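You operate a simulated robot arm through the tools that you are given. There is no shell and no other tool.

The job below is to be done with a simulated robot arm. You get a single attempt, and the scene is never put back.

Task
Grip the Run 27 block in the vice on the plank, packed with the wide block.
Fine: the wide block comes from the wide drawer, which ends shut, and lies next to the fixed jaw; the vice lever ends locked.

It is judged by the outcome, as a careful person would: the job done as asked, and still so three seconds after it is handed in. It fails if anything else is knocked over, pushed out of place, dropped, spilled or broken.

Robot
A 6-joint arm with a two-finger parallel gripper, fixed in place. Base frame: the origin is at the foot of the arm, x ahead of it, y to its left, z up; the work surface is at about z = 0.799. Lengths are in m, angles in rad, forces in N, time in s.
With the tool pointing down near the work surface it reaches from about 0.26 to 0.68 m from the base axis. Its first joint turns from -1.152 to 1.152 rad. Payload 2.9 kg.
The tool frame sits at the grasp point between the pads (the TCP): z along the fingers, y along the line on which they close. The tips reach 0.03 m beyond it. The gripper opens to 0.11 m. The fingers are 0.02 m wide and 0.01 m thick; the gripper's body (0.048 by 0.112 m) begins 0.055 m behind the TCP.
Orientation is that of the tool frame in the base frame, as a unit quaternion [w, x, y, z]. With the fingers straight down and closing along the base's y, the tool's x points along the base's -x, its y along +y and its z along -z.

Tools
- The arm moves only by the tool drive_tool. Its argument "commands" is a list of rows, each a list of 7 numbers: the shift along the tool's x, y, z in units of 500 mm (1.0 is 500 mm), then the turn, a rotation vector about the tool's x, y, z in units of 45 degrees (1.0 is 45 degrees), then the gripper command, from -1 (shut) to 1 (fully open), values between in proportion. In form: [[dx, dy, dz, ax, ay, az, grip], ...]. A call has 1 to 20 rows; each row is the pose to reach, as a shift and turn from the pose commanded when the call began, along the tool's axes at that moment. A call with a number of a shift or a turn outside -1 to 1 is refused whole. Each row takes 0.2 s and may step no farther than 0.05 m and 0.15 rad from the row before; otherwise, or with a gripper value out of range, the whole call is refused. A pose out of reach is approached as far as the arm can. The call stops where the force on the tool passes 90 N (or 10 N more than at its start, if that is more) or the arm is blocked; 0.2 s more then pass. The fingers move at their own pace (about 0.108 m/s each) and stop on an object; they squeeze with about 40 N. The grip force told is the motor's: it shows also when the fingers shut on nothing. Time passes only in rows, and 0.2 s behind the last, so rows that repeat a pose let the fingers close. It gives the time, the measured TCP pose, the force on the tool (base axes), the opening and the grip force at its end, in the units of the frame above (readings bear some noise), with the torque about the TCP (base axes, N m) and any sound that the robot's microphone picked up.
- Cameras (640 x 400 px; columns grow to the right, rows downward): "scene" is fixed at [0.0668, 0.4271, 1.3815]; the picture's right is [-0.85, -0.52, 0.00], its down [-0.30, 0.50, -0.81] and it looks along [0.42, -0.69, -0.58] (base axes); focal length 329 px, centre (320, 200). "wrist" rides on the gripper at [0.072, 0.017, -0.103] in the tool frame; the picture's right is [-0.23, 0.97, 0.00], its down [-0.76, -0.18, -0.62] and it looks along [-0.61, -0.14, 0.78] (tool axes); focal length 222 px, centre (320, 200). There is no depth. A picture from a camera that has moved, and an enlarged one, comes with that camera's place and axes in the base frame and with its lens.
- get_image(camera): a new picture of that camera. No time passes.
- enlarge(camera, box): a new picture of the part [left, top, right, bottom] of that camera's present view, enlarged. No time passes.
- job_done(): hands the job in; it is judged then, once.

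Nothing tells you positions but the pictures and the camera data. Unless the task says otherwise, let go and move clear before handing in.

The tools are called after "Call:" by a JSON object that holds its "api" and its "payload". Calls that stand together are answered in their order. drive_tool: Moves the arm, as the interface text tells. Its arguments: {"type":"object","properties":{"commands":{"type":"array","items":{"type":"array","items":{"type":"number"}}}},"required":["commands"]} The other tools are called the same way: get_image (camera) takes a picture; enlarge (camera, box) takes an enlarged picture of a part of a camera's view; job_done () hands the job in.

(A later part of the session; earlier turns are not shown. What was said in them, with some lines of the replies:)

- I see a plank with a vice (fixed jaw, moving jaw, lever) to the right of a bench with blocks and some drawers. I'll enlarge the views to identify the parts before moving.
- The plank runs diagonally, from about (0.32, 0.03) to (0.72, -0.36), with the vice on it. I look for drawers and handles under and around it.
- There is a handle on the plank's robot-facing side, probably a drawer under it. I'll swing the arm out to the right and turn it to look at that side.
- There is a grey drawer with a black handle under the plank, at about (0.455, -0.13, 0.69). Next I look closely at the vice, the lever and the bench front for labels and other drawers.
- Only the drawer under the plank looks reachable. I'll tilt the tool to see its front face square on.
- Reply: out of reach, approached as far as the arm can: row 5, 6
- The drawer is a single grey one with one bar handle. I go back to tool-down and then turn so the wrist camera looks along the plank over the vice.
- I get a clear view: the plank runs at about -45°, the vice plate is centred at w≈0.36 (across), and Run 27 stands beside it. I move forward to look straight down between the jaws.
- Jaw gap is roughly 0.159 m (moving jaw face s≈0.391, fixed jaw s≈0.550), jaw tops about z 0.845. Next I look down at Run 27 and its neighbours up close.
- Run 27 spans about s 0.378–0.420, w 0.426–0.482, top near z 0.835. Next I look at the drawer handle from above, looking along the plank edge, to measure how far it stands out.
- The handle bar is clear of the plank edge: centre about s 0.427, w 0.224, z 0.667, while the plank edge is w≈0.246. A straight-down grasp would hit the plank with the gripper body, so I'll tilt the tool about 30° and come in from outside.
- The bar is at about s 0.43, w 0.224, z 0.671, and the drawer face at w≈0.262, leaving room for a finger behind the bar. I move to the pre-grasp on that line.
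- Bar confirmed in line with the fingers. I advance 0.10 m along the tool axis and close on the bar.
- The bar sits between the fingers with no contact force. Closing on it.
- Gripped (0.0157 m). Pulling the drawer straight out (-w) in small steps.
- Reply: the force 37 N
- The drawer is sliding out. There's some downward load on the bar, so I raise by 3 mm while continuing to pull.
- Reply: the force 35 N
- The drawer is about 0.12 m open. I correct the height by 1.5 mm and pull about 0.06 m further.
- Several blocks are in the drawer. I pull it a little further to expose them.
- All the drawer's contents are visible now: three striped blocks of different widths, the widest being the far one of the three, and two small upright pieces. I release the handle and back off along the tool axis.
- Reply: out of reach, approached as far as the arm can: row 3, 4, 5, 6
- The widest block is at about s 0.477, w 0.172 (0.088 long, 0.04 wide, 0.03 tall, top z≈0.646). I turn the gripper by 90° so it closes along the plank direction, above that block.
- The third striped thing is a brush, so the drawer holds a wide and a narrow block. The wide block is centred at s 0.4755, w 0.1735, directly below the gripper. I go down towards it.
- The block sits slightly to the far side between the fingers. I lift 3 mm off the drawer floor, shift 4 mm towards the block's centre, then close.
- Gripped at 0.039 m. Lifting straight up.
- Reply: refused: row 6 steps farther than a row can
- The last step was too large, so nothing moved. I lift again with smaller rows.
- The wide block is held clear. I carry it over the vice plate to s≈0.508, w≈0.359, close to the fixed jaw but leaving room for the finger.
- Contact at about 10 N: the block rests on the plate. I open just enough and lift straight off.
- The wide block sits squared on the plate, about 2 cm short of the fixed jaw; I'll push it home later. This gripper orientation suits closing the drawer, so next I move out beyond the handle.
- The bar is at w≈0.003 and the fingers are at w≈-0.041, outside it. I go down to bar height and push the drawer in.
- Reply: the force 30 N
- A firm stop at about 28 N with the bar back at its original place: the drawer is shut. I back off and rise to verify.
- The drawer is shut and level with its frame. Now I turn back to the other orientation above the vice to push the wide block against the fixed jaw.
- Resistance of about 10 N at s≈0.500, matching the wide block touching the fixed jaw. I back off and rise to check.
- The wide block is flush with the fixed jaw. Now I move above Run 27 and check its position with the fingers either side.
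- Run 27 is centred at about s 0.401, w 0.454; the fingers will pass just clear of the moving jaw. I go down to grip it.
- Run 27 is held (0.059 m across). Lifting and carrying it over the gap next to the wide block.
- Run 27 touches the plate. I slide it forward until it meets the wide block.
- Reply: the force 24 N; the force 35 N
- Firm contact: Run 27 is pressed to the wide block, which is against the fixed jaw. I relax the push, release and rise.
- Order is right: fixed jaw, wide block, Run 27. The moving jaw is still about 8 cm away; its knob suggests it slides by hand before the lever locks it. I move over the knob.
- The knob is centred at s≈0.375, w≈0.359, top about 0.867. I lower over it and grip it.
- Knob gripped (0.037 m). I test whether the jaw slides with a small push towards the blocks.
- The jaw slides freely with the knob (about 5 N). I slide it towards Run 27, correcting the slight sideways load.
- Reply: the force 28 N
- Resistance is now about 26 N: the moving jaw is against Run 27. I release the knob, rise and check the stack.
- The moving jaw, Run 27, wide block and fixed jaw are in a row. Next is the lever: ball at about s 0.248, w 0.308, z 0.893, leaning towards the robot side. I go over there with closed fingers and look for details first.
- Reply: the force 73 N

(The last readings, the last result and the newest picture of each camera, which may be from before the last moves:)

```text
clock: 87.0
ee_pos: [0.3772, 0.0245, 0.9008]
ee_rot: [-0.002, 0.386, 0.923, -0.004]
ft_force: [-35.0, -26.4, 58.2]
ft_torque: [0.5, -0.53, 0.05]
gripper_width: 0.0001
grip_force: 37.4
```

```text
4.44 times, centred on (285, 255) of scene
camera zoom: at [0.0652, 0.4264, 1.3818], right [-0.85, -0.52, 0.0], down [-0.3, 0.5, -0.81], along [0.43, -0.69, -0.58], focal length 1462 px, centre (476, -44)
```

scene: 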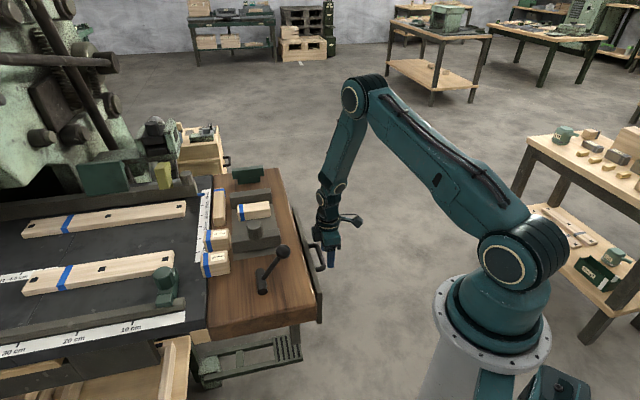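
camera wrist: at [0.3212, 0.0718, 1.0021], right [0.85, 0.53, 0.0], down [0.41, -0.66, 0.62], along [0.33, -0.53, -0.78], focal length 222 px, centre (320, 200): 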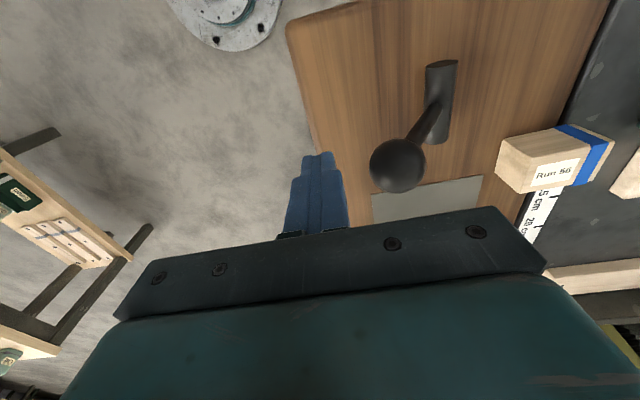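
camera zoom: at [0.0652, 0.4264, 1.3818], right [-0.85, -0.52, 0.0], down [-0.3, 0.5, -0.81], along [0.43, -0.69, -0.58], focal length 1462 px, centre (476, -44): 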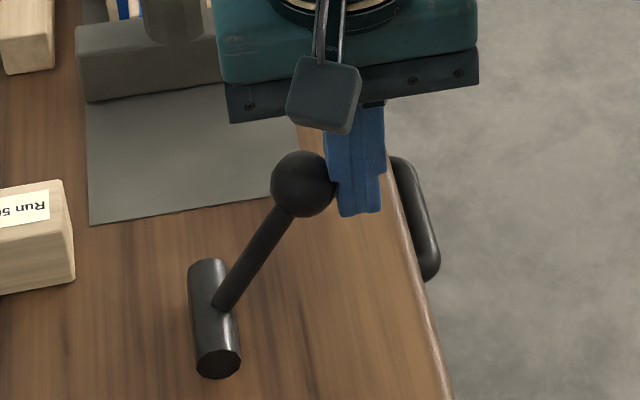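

The lever is a bit wedged because my finger does not rise with the ball's arc. I back off slightly, then push again following the arc upwards.

Call:
{"api": "drive_tool", "payload": {"commands": [[0, -0.016, 0, 0, 0, 0, -1], [0, -0.016, 0, 0, 0, 0, -1], [0, -0.002, -0.006, 0, 0, 0, -1], [0, 0.01, -0.012, 0, 0, 0, -1], [0, 0.022, -0.018, 0, 0, 0, -1]]}}

Call:
{"api": "enlarge", "payload": {"camera": "scene", "box": [240, 210, 330, 300]}}

```text
clock: 88.2
ee_pos: [0.3871, 0.0351, 0.908]
ee_rot: [0.001, 0.383, 0.924, 0.0]
ft_force: [-8.2, -8.1, 19.2]
ft_torque: [0.13, -0.14, 0.0]
gripper_width: 0.0
grip_force: 37.1
```

```text
4.44 times, centred on (285, 255) of scene
camera zoom: at [0.0663, 0.4269, 1.3816], right [-0.85, -0.52, 0.0], down [-0.3, 0.5, -0.81], along [0.42, -0.69, -0.58], focal length 1462 px, centre (476, -44)
```

zoom: 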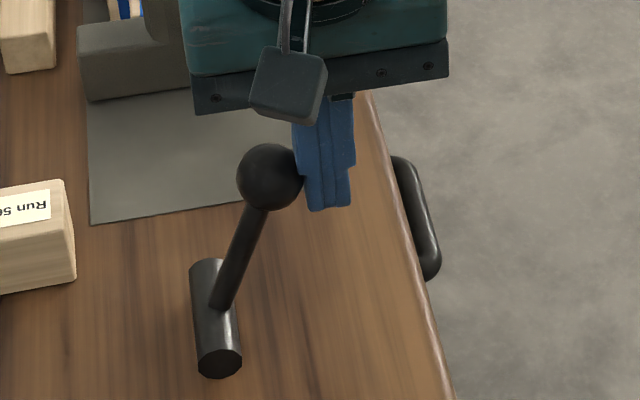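

The lever swings. I continue along its arc.

Call:
{"api": "drive_tool", "payload": {"commands": [[0, 0.014, -0.008, 0, 0, 0, -1], [0, 0.028, -0.014, 0, 0, 0, -1], [0, 0.044, -0.018, 0, 0, 0, -1], [0, 0.06, -0.02, 0, 0, 0, -1]]}}

Call:
{"api": "enlarge", "payload": {"camera": "scene", "box": [210, 180, 330, 300]}}

```text
clock: 89.2
ee_pos: [0.4102, 0.0573, 0.9187]
ee_rot: [0.0, 0.383, 0.924, 0.001]
ft_force: [-0.6, -1.6, 0.6]
ft_torque: [0.01, 0.02, 0.0]
gripper_width: 0.0
grip_force: 37.7
```

```text
3.33 times, centred on (270, 240) of scene
camera zoom: at [0.0667, 0.4271, 1.3815], right [-0.85, -0.52, 0.0], down [-0.3, 0.5, -0.81], along [0.42, -0.69, -0.58], focal length 1096 px, centre (487, 67)
```

zoom: 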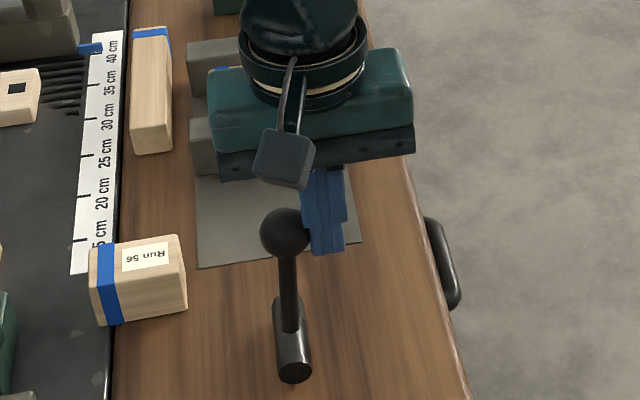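

Call:
{"api": "drive_tool", "payload": {"commands": [[0, 0.015, 0.002, 0, 0, 0, -1], [0, 0.03, 0.006, 0, 0, 0, -1], [0, 0.046, 0.012, 0, 0, 0, -1], [0, 0.062, 0.018, 0, 0, 0, -1]]}}

Call:
{"api": "enlarge", "payload": {"camera": "scene", "box": [210, 180, 330, 300]}}

```text
clock: 90.2
ee_pos: [0.4317, 0.0784, 0.9089]
ee_rot: [0.0, 0.383, 0.924, 0.0]
ft_force: [0.0, -1.8, -0.3]
ft_torque: [-0.02, 0.0, -0.02]
gripper_width: 0.0
grip_force: 37.7
```

```text
3.33 times, centred on (270, 240) of scene
camera zoom: at [0.0667, 0.4271, 1.3815], right [-0.85, -0.52, 0.0], down [-0.3, 0.5, -0.81], along [0.42, -0.69, -0.58], focal length 1096 px, centre (487, 67)
```

zoom: 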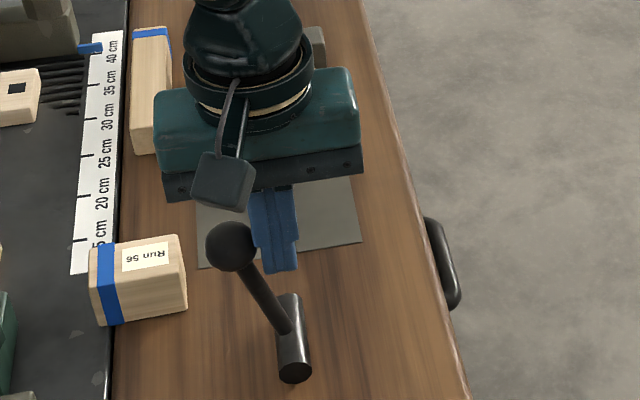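

Call:
{"api": "drive_tool", "payload": {"commands": [[0, 0.016, 0.006, 0, 0, 0, -1], [0, 0.031, 0.012, 0, 0, 0, -1], [0, 0.045, 0.02, 0, 0, 0, -1], [0, 0.059, 0.029, 0, 0, 0, -1]]}}

Call:
{"api": "enlarge", "payload": {"camera": "scene", "box": [210, 180, 330, 300]}}

```text
clock: 91.2
ee_pos: [0.4491, 0.0951, 0.8984]
ee_rot: [-0.002, 0.385, 0.923, -0.004]
ft_force: [-33.6, -20.8, 53.8]
ft_torque: [-0.33, 0.69, 0.12]
gripper_width: 0.0
grip_force: 37.6
```

```text
3.33 times, centred on (270, 240) of scene
camera zoom: at [0.0652, 0.4264, 1.3818], right [-0.85, -0.52, 0.0], down [-0.3, 0.5, -0.81], along [0.43, -0.69, -0.58], focal length 1096 px, centre (487, 67)
```

zoom: 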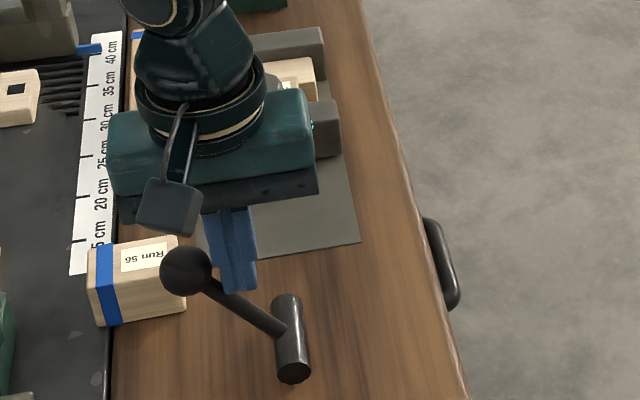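

The lever now resists strongly at about 38° on the far side, so it may be at its end stop. I ease off and see whether it stays and how the vice looks.

Call:
{"api": "drive_tool", "payload": {"commands": [[0, -0.01, -0.01, 0, 0, 0, -1], [0, -0.03, -0.02, 0, 0, 0, -1], [0, -0.03, -0.02, 0, 0, 0, -1]]}}

Call:
{"api": "enlarge", "payload": {"camera": "scene", "box": [210, 180, 330, 300]}}

Call:
{"api": "get_image", "payload": {"camera": "wrist"}}

```text
clock: 92.0
ee_pos: [0.4411, 0.0887, 0.9058]
ee_rot: [0.0, 0.382, 0.924, 0.0]
ft_force: [-0.3, 0.5, -0.3]
ft_torque: [-0.01, -0.01, 0.04]
gripper_width: 0.0
grip_force: 37.5
```

```text
3.33 times, centred on (270, 240) of scene
camera zoom: at [0.0668, 0.4271, 1.3815], right [-0.85, -0.52, 0.0], down [-0.3, 0.5, -0.81], along [0.42, -0.69, -0.58], focal length 1096 px, centre (487, 67)
```

zoom: 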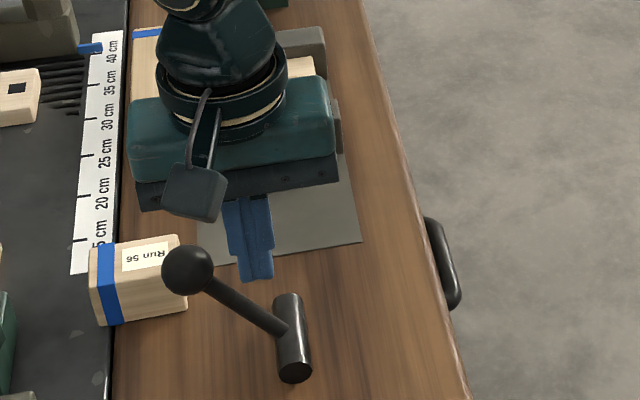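

```text
taken
camera wrist: at [0.4018, 0.1515, 1.0078], right [0.85, 0.53, 0.0], down [0.41, -0.66, 0.62], along [0.33, -0.53, -0.78], focal length 222 px, centre (320, 200)
```

wrist: 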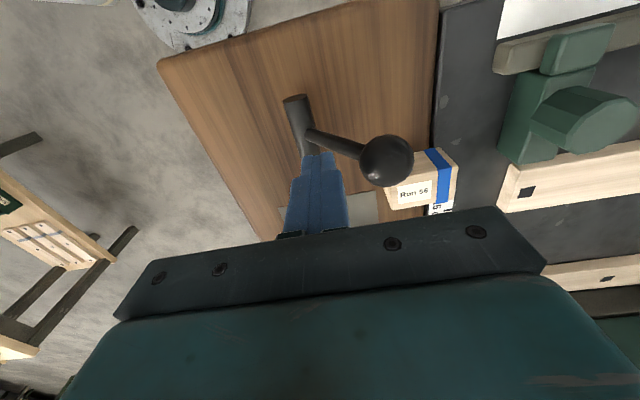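

The lever stays over on its far side at about -37°, symmetric to where it started, so it appears to be at its locked stop. I rise clear and inspect the lever and vice.

Call:
{"api": "drive_tool", "payload": {"commands": [[0, 0, -0.05, 0, 0, 0, -1], [0, -0.02, -0.12, 0, 0, 0, -1], [0, -0.04, -0.2, 0, 0, 0, -1], [0, -0.06, -0.28, 0, 0, 0, -1], [0, -0.06, -0.28, 0, 0, 0, -1]]}}

Call:
{"api": "get_image", "payload": {"camera": "wrist"}}

Call:
{"api": "get_image", "payload": {"camera": "scene"}}

Call:
{"api": "enlarge", "payload": {"camera": "wrist", "box": [240, 60, 480, 220]}}

Call:
{"api": "enlarge", "payload": {"camera": "scene", "box": [210, 170, 310, 300]}}

```text
clock: 93.2
ee_pos: [0.4194, 0.0679, 1.0464]
ee_rot: [0.0, 0.383, 0.924, 0.0]
ft_force: [0.8, 0.5, 0.0]
ft_torque: [-0.01, 0.02, 0.0]
gripper_width: 0.0001
grip_force: 37.6
```

```text
taken
camera wrist: at [0.3798, 0.1304, 1.1485], right [0.85, 0.53, 0.0], down [0.41, -0.66, 0.62], along [0.33, -0.53, -0.78], focal length 222 px, centre (320, 200)
```

wrist: 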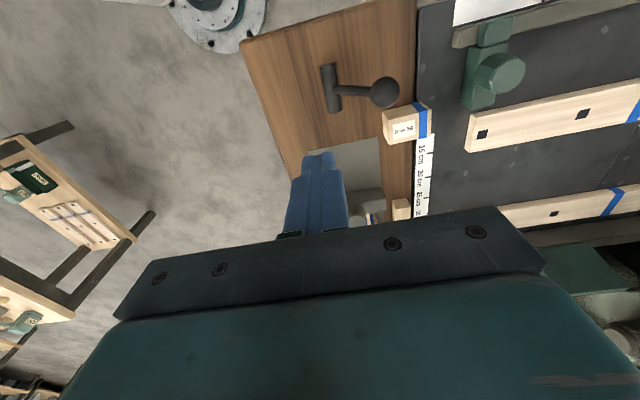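

```text
taken
```

scene: 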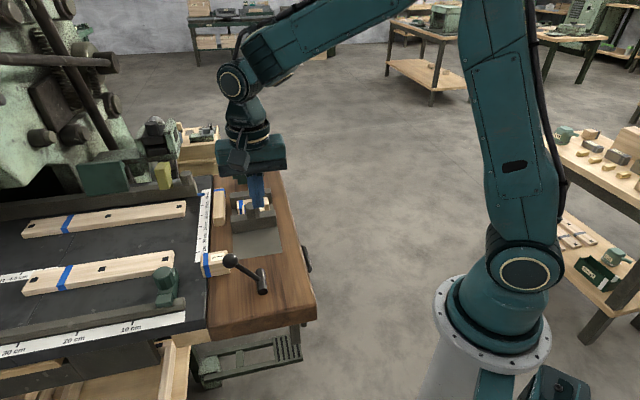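

```text
2.50 times, centred on (360, 140) of wrist
camera zoom: at [0.3798, 0.1304, 1.1485], right [0.85, 0.53, 0.0], down [0.41, -0.66, 0.62], along [0.33, -0.53, -0.78], focal length 555 px, centre (220, 350)
```

zoom: 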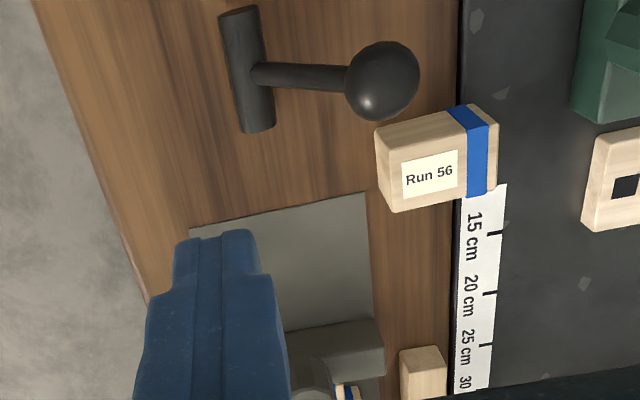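

```text
3.08 times, centred on (260, 235) of scene
camera zoom: at [0.0667, 0.4271, 1.3815], right [-0.85, -0.52, 0.0], down [-0.3, 0.5, -0.81], along [0.42, -0.69, -0.58], focal length 1012 px, centre (505, 92)
```

zoom: 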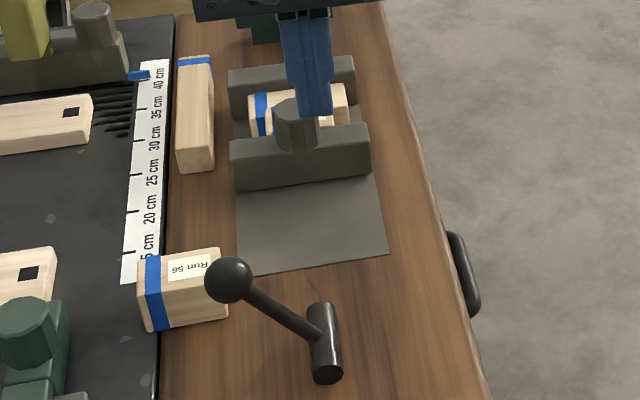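

The lever is over on the bench side and nothing near it was touched. I'll view the vice from above, then check the jaw is really locked.

Call:
{"api": "drive_tool", "payload": {"commands": [[-0.09, 0.01, 0, 0, 0, 0, -0.5], [-0.18, 0.02, 0, 0, 0, 0, -0.2], [-0.27, 0.02, 0, 0, 0, 0, 0.2], [-0.35, 0.02, 0, 0, 0, 0, 0.2], [-0.35, 0.02, 0, 0, 0, 0, 0.2]]}}

Call:
{"api": "get_image", "payload": {"camera": "wrist"}}

Call:
{"api": "enlarge", "payload": {"camera": "wrist", "box": [250, 40, 410, 190]}}

Call:
{"api": "enlarge", "payload": {"camera": "scene", "box": [190, 160, 310, 300]}}

```text
clock: 94.4
ee_pos: [0.5499, -0.0491, 1.0449]
ee_rot: [0.0, 0.383, 0.924, 0.001]
ft_force: [0.1, -0.1, -0.5]
ft_torque: [0.0, 0.02, 0.01]
gripper_width: 0.0661
grip_force: 0.1
```

```text
taken
camera wrist: at [0.5109, 0.0142, 1.1477], right [0.85, 0.53, 0.0], down [0.41, -0.66, 0.62], along [0.33, -0.53, -0.78], focal length 222 px, centre (320, 200)
```

wrist: 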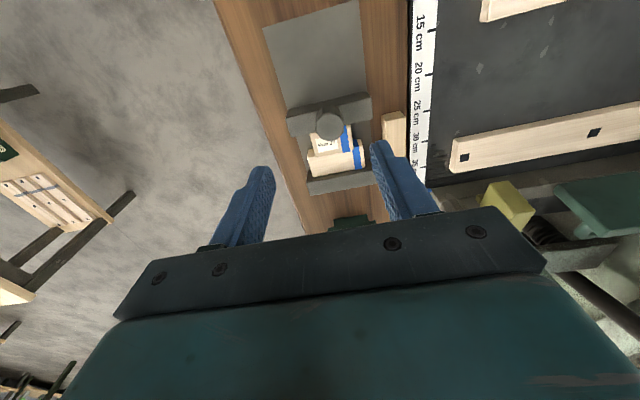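

```text
2.67 times, centred on (330, 115) of wrist
camera zoom: at [0.5109, 0.0142, 1.1477], right [0.85, 0.53, 0.0], down [0.41, -0.66, 0.62], along [0.33, -0.53, -0.78], focal length 592 px, centre (293, 427)
```

zoom: 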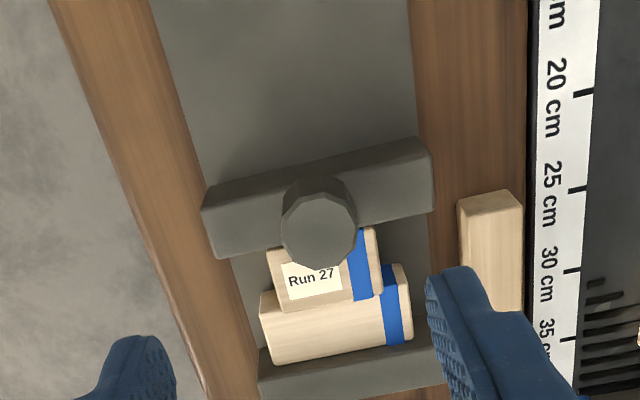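

```text
2.86 times, centred on (250, 230) of scene
camera zoom: at [0.0668, 0.4271, 1.3815], right [-0.85, -0.52, 0.0], down [-0.3, 0.5, -0.81], along [0.42, -0.69, -0.58], focal length 940 px, centre (520, 114)
```

zoom: 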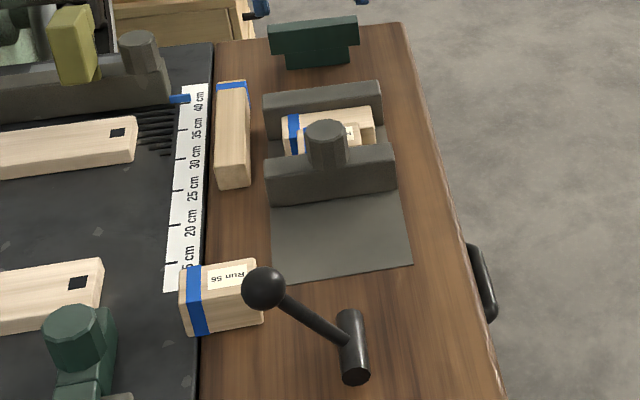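

I grip the knob again and give a gentle backwards tug to check the lock.

Call:
{"api": "drive_tool", "payload": {"commands": [[-0.03, 0.005, 0.05, 0, 0, 0, 0.2], [-0.063, 0.01, 0.12, 0, 0, 0, 0.2], [-0.063, 0.01, 0.2, 0, 0, 0, 0.2], [-0.063, 0.01, 0.27, 0, 0, 0, 0.2], [-0.063, 0.01, 0.32, 0, 0, 0, 0.2], [-0.063, 0.01, 0.32, 0, 0, 0, 0.2]]}}

Call:
{"api": "enlarge", "payload": {"camera": "wrist", "box": [200, 60, 460, 240]}}

```text
clock: 95.8
ee_pos: [0.5757, -0.0682, 0.8847]
ee_rot: [0.0, 0.383, 0.924, -0.001]
ft_force: [-0.4, 0.0, -0.7]
ft_torque: [-0.01, 0.02, -0.02]
gripper_width: 0.066
grip_force: 0.1
```

```text
2.22 times, centred on (330, 150) of wrist
camera zoom: at [0.537, -0.0053, 0.9873], right [0.85, 0.53, 0.0], down [0.41, -0.66, 0.62], along [0.33, -0.53, -0.78], focal length 494 px, centre (298, 311)
```

zoom: 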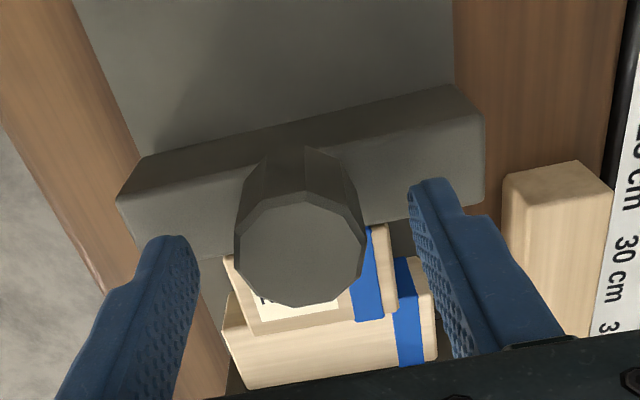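

Call:
{"api": "drive_tool", "payload": {"commands": [[0, 0, 0, 0, 0, 0, -1], [0, 0, 0, 0, 0, 0, -1], [0, 0, 0, 0, 0, 0, -1]]}}

Call:
{"api": "drive_tool", "payload": {"commands": [[0.001, 0, 0, 0, 0, 0, -1], [0.002, 0, 0, 0, 0, 0, -1], [0.003, 0, 0, 0, 0, 0, -1]]}}

```text
clock: 96.6
ee_pos: [0.5768, -0.0674, 0.8853]
ee_rot: [0.0, 0.382, 0.924, 0.0]
ft_force: [6.4, 4.1, -5.5]
ft_torque: [-0.44, -0.25, 0.05]
gripper_width: 0.0376
grip_force: 45.6
```

```text
clock: 97.4
ee_pos: [0.5776, -0.067, 0.8862]
ee_rot: [0.001, 0.384, 0.923, 0.001]
ft_force: [19.5, -1.8, -13.6]
ft_torque: [0.24, 0.4, 0.11]
gripper_width: 0.0375
grip_force: 44.8
```

Call:
{"api": "drive_tool", "payload": {"commands": [[0.001, 0, 0, 0, 0, 0, -1], [0.002, 0, 0, 0, 0, 0, -1], [0.002, 0, 0, 0, 0, 0, -1]]}}

```text
clock: 98.2
ee_pos: [0.5755, -0.0676, 0.8848]
ee_rot: [0.002, 0.383, 0.924, 0.001]
ft_force: [24.9, -6.3, -16.8]
ft_torque: [-0.2, 0.14, -0.11]
gripper_width: 0.0369
grip_force: 44.9
```

The jaw holds against about 22 N where earlier it slid at about 5 N, so the vice is locked. I relax the pull, release the knob and rise clear.

Call:
{"api": "drive_tool", "payload": {"commands": [[-0.003, 0, 0, 0, 0, 0, -1], [-0.005, 0, 0, 0, 0, 0, -1], [-0.005, 0, 0, 0, 0, 0, 0.2], [-0.005, 0, 0, 0, 0, 0, 0.2], [-0.005, 0, -0.06, 0, 0, 0, 0.2], [-0.005, 0, -0.14, 0, 0, 0, 0.2], [-0.005, 0, -0.23, 0, 0, 0, 0.2], [-0.005, 0, -0.32, 0, 0, 0, 0.2]]}}

Call:
{"api": "get_image", "payload": {"camera": "wrist"}}

Call:
{"api": "enlarge", "payload": {"camera": "wrist", "box": [240, 60, 420, 220]}}

Call:
{"api": "enlarge", "payload": {"camera": "scene", "box": [190, 160, 330, 310]}}

```text
clock: 100.0
ee_pos: [0.5778, -0.0678, 1.0463]
ee_rot: [0.0, 0.383, 0.924, -0.001]
ft_force: [0.4, 0.1, 0.2]
ft_torque: [-0.01, 0.01, 0.0]
gripper_width: 0.0658
grip_force: 0.1
```

```text
taken
camera wrist: at [0.5378, -0.0044, 1.1479], right [0.85, 0.53, 0.0], down [0.41, -0.66, 0.62], along [0.33, -0.53, -0.78], focal length 222 px, centre (320, 200)
```

wrist: 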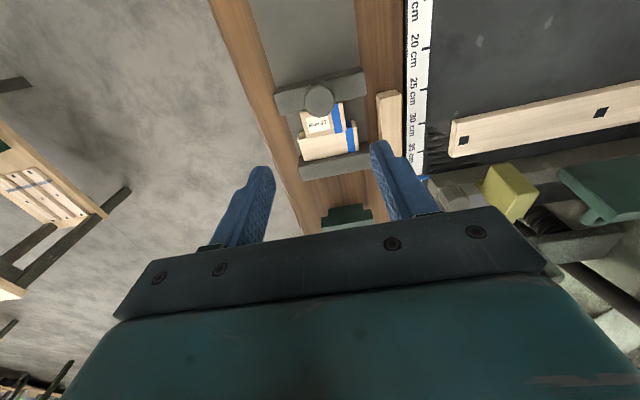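

```text
2.50 times, centred on (330, 140) of wrist
camera zoom: at [0.5378, -0.0044, 1.1479], right [0.85, 0.53, 0.0], down [0.41, -0.66, 0.62], along [0.33, -0.53, -0.78], focal length 555 px, centre (295, 350)
```

zoom: 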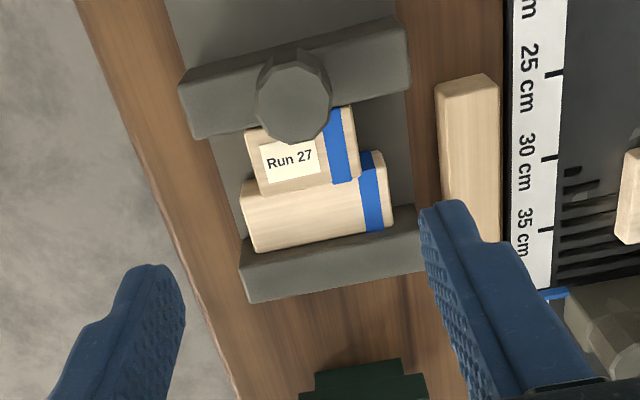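

```text
2.67 times, centred on (260, 235) of scene
camera zoom: at [0.0667, 0.4271, 1.3815], right [-0.85, -0.52, 0.0], down [-0.3, 0.5, -0.81], along [0.42, -0.69, -0.58], focal length 877 px, centre (480, 107)
```

zoom: 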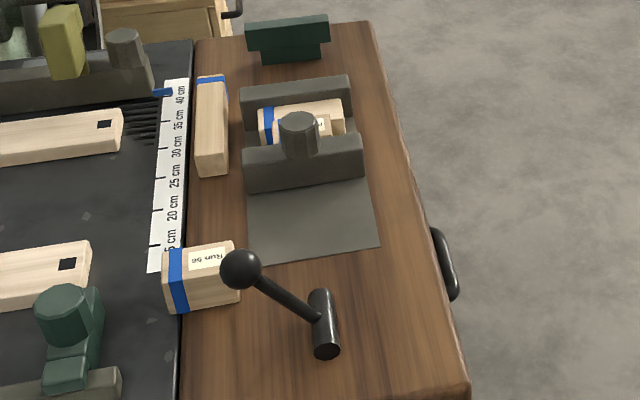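

Everything looks right: Run 27 and the wide block are clamped with the wide block at the fixed jaw, the lever is over, and the drawer handle is in its original place. I move the arm clear and take a last look.

Call:
{"api": "drive_tool", "payload": {"commands": [[0.02, -0.02, -0.06, 0, 0, 0, 0.2], [0.09, -0.06, -0.11, 0, 0, 0, 0.2], [0.16, -0.11, -0.16, 0, 0, 0, 0.2], [0.23, -0.16, -0.2, 0, 0, 0, 0.2], [0.293, -0.21, -0.248, 0, 0, 0, 0.2], [0.293, -0.21, -0.248, 0, 0, 0, 0.2], [0.293, -0.21, -0.248, 0, 0, 0, 0.2]]}}

Call:
{"api": "get_image", "payload": {"camera": "scene"}}

Call:
{"api": "enlarge", "payload": {"camera": "scene", "box": [180, 150, 330, 310]}}

Call:
{"api": "get_image", "payload": {"camera": "wrist"}}

```text
clock: 101.6
ee_pos: [0.3996, -0.039, 1.1694]
ee_rot: [0.0, 0.383, 0.924, 0.0]
ft_force: [-0.1, 1.0, -0.5]
ft_torque: [0.01, -0.04, 0.0]
gripper_width: 0.066
grip_force: 0.1
```

```text
taken
```

scene: 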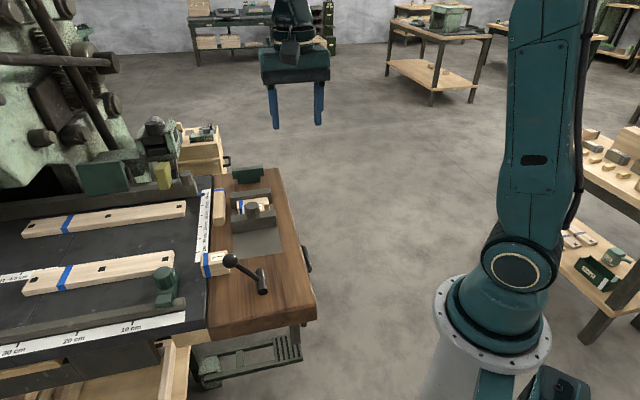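

```text
2.50 times, centred on (255, 230) of scene
camera zoom: at [0.0667, 0.4271, 1.3815], right [-0.85, -0.52, 0.0], down [-0.3, 0.5, -0.81], along [0.42, -0.69, -0.58], focal length 822 px, centre (482, 125)
```

zoom: 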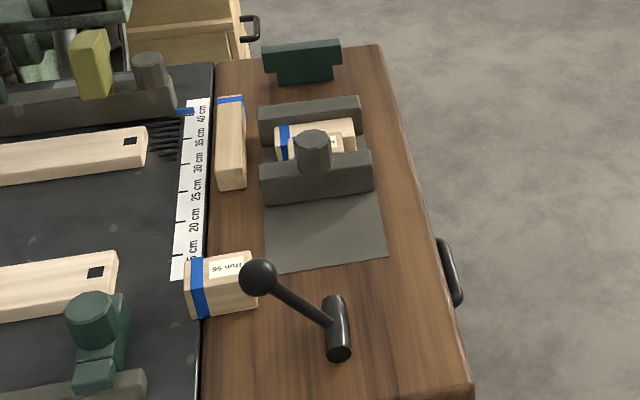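

```text
taken
camera wrist: at [0.36, 0.0244, 1.2722], right [0.85, 0.53, 0.0], down [0.41, -0.66, 0.62], along [0.33, -0.53, -0.78], focal length 222 px, centre (320, 200)
```

wrist: 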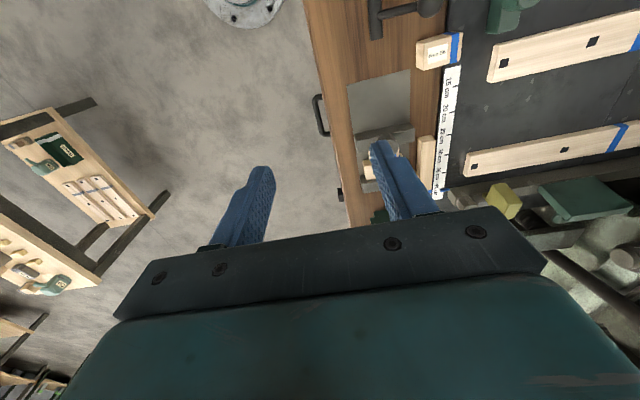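

The last look shows the wide block against the fixed jaw, Run 27 clamped between it and the moving jaw, the lever over at its stop and the drawer shut. The arm is clear, so I hand the job in.

Call:
{"api": "job_done", "payload": {}}

```text
The job is handed in.
```

Run 27 is gripped in the vice, with the wide block packed between it and the fixed jaw. I've handed the job in, but no verdict has come back yet.

- **Vice:** the wide block sits flush against the fixed jaw, Run 27 is pressed against it, and the moving jaw is up against Run 27.
- **Lever:** it has swung over to its far stop. I tugged the moving jaw back with about 22 N and it held; before locking it slid at about 5 N. The lever has no lock marking, so I'm relying on the stop and that tug.
- **Drawer:** it is shut, with its handle back where it started. I could not see inside after closing it, so I can't confirm that the two small upright pieces in there are still standing. I closed it gently.
- **Everything else:** I saw nothing else moved or knocked over. The gripper is empty and the arm is clear.
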